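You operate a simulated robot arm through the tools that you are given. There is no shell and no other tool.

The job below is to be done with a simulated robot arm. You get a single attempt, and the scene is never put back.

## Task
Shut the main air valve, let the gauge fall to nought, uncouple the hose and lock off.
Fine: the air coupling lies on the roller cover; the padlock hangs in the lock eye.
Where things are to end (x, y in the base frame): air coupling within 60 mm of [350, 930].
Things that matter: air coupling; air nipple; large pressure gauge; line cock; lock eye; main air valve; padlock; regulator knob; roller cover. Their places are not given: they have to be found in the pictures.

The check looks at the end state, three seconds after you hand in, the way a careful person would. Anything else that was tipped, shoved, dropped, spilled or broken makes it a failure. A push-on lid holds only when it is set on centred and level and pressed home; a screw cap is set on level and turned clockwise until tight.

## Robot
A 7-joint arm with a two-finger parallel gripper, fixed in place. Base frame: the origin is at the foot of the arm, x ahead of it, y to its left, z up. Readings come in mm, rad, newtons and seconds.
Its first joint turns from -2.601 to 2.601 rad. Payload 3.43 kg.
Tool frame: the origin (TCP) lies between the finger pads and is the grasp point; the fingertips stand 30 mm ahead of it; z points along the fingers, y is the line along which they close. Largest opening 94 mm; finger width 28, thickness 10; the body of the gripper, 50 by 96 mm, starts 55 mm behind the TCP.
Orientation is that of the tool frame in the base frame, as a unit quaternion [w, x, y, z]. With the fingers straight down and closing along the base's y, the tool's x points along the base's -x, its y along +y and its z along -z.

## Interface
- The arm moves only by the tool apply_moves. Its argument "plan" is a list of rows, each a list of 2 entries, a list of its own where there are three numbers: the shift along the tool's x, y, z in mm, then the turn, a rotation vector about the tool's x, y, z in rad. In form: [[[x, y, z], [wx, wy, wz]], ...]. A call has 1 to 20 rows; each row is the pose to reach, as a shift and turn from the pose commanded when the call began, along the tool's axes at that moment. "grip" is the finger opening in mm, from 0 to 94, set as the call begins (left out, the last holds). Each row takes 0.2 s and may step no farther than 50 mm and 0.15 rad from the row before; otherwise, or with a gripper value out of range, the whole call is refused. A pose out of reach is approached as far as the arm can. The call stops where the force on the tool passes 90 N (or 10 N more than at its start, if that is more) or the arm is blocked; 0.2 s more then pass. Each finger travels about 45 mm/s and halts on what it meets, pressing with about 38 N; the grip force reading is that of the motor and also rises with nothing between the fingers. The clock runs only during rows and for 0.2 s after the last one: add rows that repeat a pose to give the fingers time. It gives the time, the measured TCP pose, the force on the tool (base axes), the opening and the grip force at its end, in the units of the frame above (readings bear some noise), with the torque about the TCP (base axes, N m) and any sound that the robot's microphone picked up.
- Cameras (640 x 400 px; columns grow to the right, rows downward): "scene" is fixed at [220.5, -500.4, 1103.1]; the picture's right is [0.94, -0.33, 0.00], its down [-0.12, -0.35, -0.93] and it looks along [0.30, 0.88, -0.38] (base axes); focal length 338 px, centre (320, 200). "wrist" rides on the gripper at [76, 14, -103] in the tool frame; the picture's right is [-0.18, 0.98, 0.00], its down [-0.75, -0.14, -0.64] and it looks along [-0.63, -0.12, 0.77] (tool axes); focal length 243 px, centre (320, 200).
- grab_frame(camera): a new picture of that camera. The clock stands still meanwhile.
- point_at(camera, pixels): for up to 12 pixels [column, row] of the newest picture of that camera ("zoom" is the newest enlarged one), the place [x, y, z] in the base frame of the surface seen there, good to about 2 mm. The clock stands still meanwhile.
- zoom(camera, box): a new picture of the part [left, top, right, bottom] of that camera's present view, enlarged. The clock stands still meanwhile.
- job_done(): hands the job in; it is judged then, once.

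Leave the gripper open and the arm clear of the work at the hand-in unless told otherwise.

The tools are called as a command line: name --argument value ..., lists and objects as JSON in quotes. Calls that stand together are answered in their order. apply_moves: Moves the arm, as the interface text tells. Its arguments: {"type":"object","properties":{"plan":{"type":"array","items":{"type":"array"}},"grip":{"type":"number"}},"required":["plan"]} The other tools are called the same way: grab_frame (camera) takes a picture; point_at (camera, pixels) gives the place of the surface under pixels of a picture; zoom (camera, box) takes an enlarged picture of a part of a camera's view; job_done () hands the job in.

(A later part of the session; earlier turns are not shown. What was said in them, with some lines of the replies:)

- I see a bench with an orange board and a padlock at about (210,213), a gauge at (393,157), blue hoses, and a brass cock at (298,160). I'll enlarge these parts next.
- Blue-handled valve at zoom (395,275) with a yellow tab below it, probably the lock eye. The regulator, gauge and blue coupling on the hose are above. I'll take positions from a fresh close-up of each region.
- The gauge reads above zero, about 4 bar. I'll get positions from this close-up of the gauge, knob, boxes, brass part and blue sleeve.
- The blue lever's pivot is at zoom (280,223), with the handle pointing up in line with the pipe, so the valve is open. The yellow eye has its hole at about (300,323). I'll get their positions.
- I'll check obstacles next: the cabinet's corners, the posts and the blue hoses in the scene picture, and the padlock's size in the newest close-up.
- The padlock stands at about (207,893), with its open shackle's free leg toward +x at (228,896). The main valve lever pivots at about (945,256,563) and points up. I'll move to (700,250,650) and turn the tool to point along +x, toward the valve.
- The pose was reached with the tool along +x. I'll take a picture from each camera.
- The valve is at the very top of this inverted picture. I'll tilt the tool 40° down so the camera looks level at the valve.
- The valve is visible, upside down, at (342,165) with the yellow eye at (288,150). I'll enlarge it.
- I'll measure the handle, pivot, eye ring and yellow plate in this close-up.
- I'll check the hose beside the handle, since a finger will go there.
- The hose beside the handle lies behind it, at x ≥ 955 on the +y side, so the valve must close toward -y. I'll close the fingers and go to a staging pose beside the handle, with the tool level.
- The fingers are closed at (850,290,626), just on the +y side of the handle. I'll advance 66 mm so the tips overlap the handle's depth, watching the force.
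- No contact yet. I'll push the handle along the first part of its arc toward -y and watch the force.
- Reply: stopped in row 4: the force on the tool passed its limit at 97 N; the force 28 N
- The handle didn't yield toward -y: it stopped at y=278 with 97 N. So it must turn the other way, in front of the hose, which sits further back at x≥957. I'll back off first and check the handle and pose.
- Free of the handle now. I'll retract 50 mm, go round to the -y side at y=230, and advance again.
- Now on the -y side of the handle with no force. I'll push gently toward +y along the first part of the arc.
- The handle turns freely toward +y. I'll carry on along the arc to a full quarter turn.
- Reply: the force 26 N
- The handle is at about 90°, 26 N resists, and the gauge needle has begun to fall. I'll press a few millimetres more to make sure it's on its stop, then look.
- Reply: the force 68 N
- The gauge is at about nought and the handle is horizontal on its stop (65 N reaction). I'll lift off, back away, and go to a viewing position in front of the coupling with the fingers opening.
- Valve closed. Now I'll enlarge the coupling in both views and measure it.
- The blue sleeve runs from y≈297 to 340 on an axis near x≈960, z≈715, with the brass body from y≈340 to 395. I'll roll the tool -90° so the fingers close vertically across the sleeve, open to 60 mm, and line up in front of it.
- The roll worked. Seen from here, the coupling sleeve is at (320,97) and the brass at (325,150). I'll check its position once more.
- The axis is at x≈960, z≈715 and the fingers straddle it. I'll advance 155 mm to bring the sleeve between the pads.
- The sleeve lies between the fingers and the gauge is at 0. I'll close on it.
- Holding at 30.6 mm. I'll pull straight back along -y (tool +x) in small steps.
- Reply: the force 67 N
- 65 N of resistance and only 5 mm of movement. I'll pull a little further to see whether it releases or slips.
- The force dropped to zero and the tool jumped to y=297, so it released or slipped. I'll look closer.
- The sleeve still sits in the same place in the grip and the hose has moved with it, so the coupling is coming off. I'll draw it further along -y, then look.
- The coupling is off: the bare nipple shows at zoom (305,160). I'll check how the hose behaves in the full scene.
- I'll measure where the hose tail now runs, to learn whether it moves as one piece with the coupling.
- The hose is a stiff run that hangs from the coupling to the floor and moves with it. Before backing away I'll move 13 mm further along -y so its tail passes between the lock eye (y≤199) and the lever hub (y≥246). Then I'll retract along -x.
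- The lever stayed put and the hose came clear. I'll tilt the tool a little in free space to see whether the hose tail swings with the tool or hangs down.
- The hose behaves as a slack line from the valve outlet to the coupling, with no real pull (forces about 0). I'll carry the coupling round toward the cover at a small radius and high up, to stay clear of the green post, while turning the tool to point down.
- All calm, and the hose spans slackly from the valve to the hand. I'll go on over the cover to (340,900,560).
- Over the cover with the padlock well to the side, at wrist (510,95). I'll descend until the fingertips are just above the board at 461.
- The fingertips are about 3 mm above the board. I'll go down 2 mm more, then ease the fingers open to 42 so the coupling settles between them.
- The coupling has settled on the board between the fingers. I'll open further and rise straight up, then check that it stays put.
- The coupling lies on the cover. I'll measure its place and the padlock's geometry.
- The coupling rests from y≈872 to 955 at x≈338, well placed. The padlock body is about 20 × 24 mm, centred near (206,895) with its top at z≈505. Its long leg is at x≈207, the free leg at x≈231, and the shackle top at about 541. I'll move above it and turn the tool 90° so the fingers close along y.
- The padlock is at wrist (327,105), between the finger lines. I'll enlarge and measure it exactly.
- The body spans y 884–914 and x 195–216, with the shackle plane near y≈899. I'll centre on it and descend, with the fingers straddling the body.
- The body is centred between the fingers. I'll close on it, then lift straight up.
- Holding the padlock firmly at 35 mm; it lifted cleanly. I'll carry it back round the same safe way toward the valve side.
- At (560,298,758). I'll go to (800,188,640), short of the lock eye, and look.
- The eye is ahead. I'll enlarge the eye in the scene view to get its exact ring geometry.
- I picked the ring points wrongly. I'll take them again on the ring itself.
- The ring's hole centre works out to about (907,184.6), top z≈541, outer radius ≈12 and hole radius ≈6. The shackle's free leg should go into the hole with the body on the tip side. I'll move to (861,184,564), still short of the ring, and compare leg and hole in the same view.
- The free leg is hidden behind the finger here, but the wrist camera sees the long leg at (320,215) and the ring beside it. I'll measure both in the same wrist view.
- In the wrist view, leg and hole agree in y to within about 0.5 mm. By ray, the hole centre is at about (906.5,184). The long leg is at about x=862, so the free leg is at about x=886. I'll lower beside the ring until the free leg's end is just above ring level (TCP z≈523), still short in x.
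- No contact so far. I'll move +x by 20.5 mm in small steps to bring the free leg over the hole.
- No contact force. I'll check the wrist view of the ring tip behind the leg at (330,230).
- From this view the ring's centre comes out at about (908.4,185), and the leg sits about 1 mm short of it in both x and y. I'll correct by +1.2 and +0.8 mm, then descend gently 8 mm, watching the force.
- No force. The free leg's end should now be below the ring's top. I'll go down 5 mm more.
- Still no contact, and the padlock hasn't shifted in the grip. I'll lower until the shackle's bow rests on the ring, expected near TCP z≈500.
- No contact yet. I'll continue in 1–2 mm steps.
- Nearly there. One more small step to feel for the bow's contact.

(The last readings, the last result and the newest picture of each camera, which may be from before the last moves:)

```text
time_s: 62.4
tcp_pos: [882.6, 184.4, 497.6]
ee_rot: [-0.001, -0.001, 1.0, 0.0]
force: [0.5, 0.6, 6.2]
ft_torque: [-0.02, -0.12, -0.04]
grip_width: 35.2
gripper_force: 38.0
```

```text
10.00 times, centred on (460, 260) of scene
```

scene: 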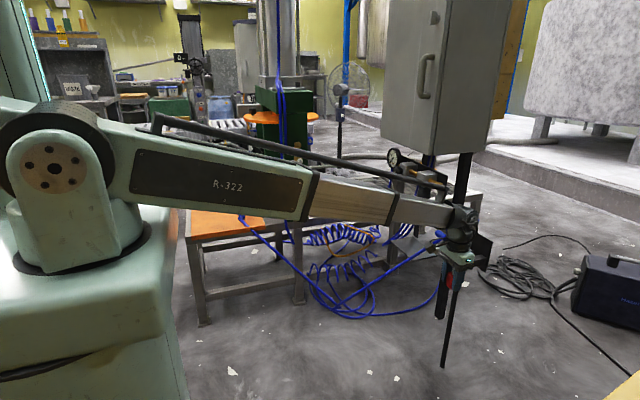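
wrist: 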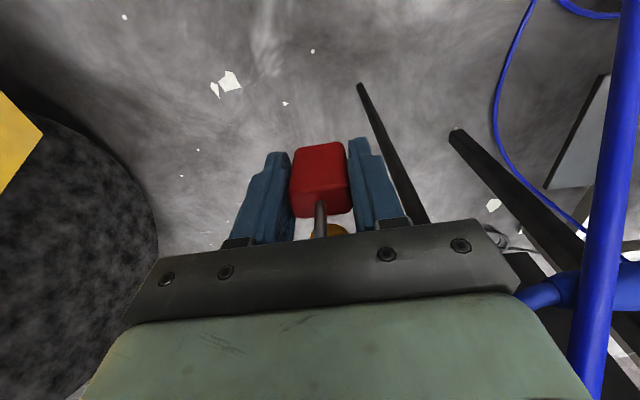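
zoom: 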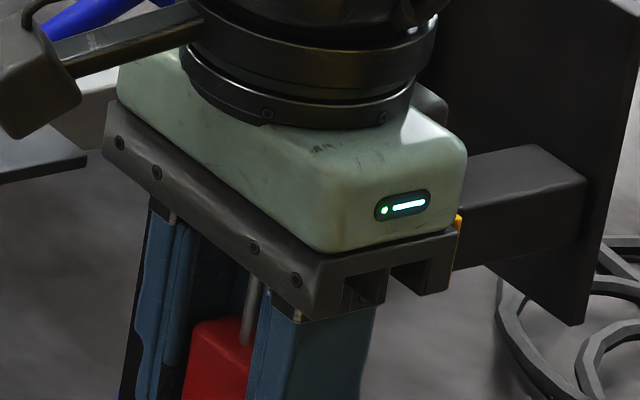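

6 N upward with a torque that puts the contact about 20 mm ahead of the TCP: the bow rests on the rim as intended. I'll let go gently.

apply_moves --plan '[[[0, 0, -1], [0, 0, 0]], [[0, 0, -1], [0, 0, 0]], [[0, 0, -1], [0, 0, 0]], [[0, 0, -1], [0, 0, 0]]]' --grip 42

grab_frame --camera "wrist"

zoom --camera "scene" --box '[440, 240, 480, 290]'

```text
time_s: 63.4
tcp_pos: [880.5, 185.9, 497.1]
ee_rot: [0.0, -0.001, 1.0, 0.0]
force: [-0.2, 0.9, 0.1]
ft_torque: [0.0, -0.05, 0.01]
grip_width: 42.1
gripper_force: 0.0
```

```text
taken
```

wrist: 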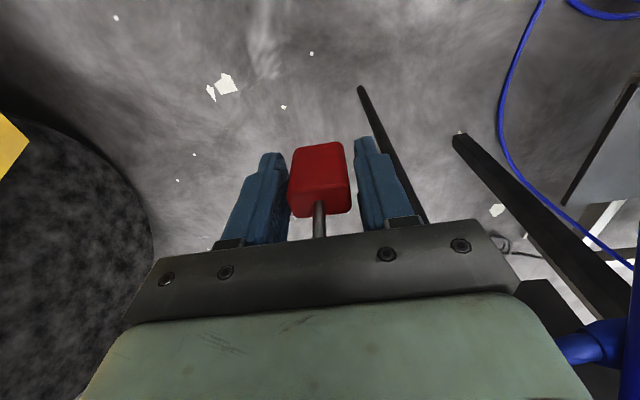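

```text
8.00 times, centred on (460, 265) of scene
```

zoom: 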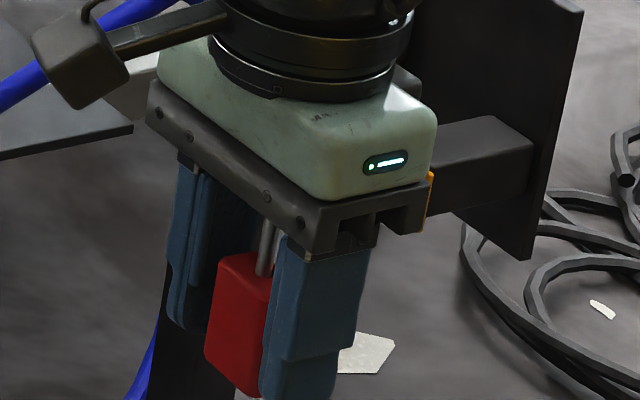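

The padlock stays up with the fingers off it, so it's hanging. I'll open wider and wait, then rise straight up.

apply_moves --plan '[[[0, 0, 0], [0, 0, 0]], [[0, 0, 0], [0, 0, 0]], [[0, 0, 0], [0, 0, 0]], [[0, 0, -8], [0, 0, 0]], [[0, 0, -20], [0, 0, 0]], [[0, 0, -40], [0, 0, 0]], [[0, 0, -65], [0, 0, 0]], [[0, 0, -90], [0, 0, 0]], [[0, 0, -90], [0, 0, 0]]]' --grip 75

grab_frame --camera "wrist"

zoom --camera "scene" --box '[420, 210, 500, 290]'

```text
time_s: 65.3
tcp_pos: [883.0, 184.7, 587.4]
ee_rot: [-0.001, -0.001, 1.0, 0.0]
force: [-0.6, 0.8, 0.1]
ft_torque: [0.02, 0.0, 0.0]
grip_width: 74.8
gripper_force: 0.1
```

```text
taken
```

wrist: 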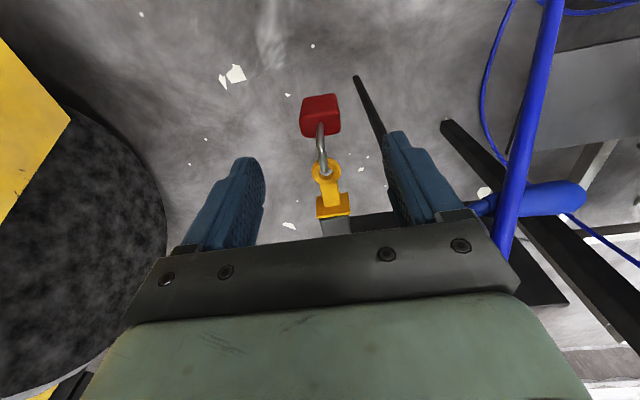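

```text
5.00 times, centred on (460, 250) of scene
```

zoom: 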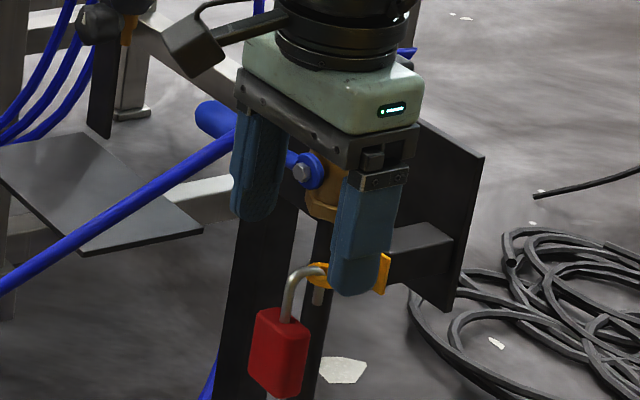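

The padlock hangs in the eye with its leg through the hole. I'll rise further and back away clear of everything.

apply_moves --plan '[[[0, 0, -25], [0, 0, 0]], [[30, 0, -45], [0, 0, 0]], [[70, 0, -65], [0, 0, 0]], [[115, 0, -80], [0, 0, 0]], [[160, 0, -95], [0, 0, 0]], [[205, 0, -110], [0, 0, 0]], [[250, 0, -125], [0, 0, 0]], [[295, 0, -140], [0, 0, 0]], [[295, 0, -140], [0, 0, 0]]]' --grip 94

grab_frame --camera "scene"

zoom --camera "scene" --box '[380, 140, 500, 290]'

zoom --camera "scene" --box '[440, 245, 480, 290]'

zoom --camera "scene" --box '[384, 140, 410, 180]'

zoom --camera "scene" --box '[180, 150, 300, 250]'

```text
time_s: 67.3
tcp_pos: [585.8, 184.5, 730.0]
ee_rot: [-0.001, -0.001, 1.0, 0.0]
force: [-0.2, 0.0, 0.0]
ft_torque: [-0.01, -0.01, 0.01]
grip_width: 93.9
gripper_force: 0.1
```

```text
taken
```

scene: 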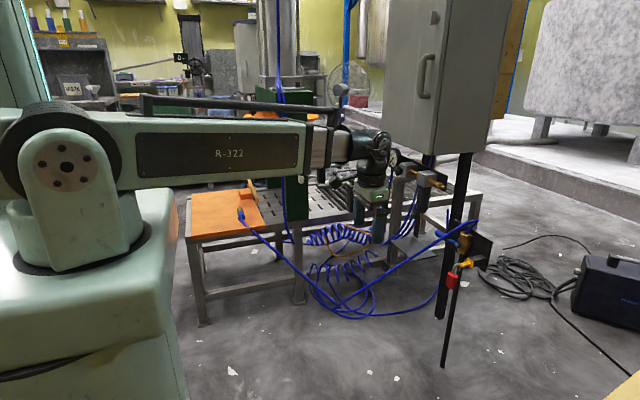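

```text
2.67 times, centred on (440, 215) of scene
```

zoom: 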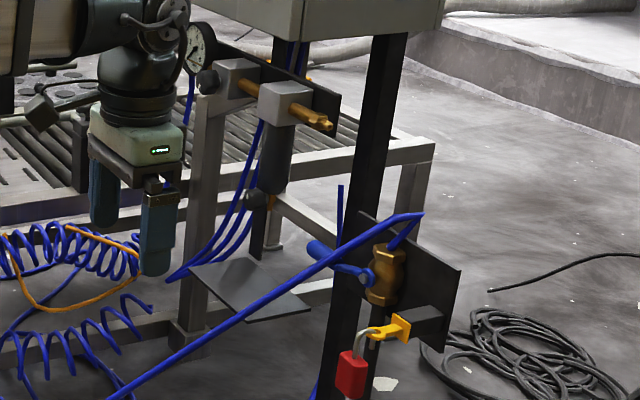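

```text
8.89 times, centred on (460, 268) of scene
```

zoom: 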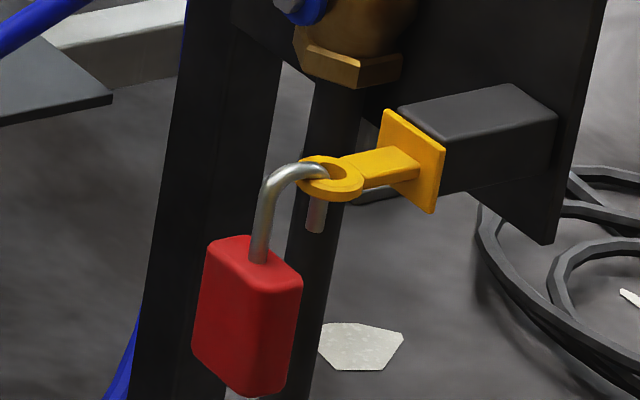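

```text
10.00 times, centred on (397, 160) of scene
```

zoom: 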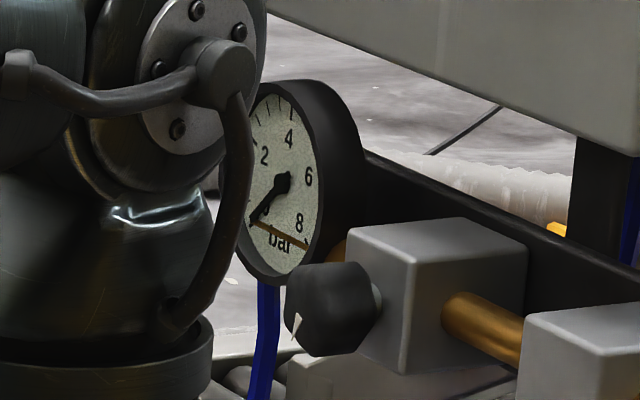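

```text
4.00 times, centred on (240, 200) of scene
```

zoom: 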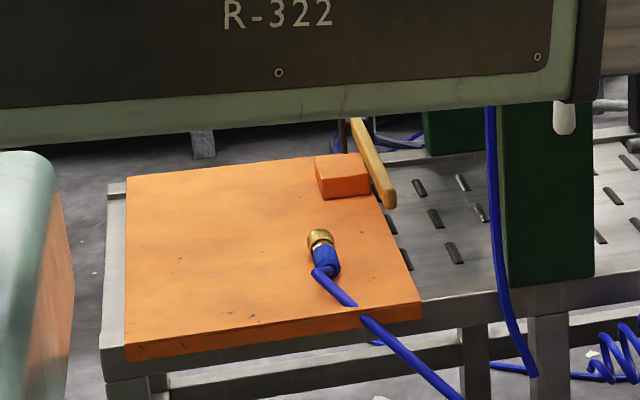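

The padlock hangs through the eye, the gauge is at 0, and the coupling lies on the cover. One last check of the lever's angle and the coupling's place before handing in.

point_at --camera "scene" --pixels '[[438, 232], [441, 235], [449, 239], [457, 242], [240, 211], [241, 215]]'

zoom --camera "scene" --box '[425, 215, 485, 265]'

```text
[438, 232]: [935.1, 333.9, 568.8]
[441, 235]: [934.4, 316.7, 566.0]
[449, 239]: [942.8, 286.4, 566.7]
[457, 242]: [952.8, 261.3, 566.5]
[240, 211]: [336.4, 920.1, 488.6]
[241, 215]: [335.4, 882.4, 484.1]
```

```text
8.00 times, centred on (455, 240) of scene
```

zoom: 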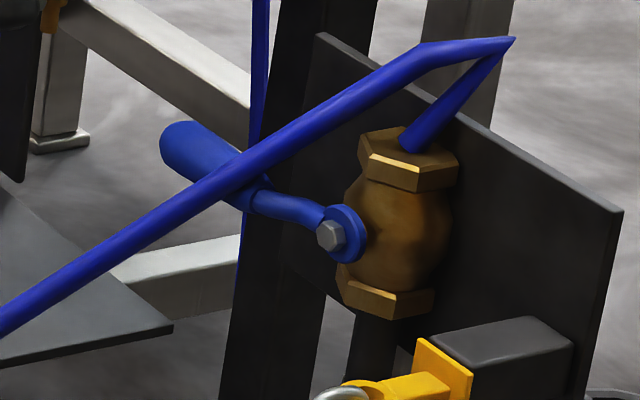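

The lever is level, at z≈566–569 along +y, so the valve is fully closed. The coupling lies at about (337,915) on the cover, the padlock hangs in the eye, and the gripper is open with the arm clear. I'm handing in.

job_done

```text
The job is handed in.
```

The job is done and handed in; I don't have the check's verdict. The state I saw in the last pictures:

- **Main air valve:** shut. The lever lies level along +y, a quarter turn from open. Earlier I pressed it against its stop until it pushed back with about 65 N.
- **Gauge:** fell to nought before I touched the coupling, and still reads nought.
- **Air coupling:** pulled off the nipple and lying on the roller cover at about (337, 915), roughly 20 mm from the [350, 930] target. When I let go it settled about 10 mm onto the board and did not roll.
- **Padlock:** hanging in the lock eye with its free leg through the hole. The shackle is still open; I did not press it shut.

I first pushed the valve lever toward -y, the wrong way. It stopped firm at 97 N and did not move, so I went round and closed it toward +y.

I did not touch the regulator knob or the line cock. The gripper is open and the arm is clear of the work.
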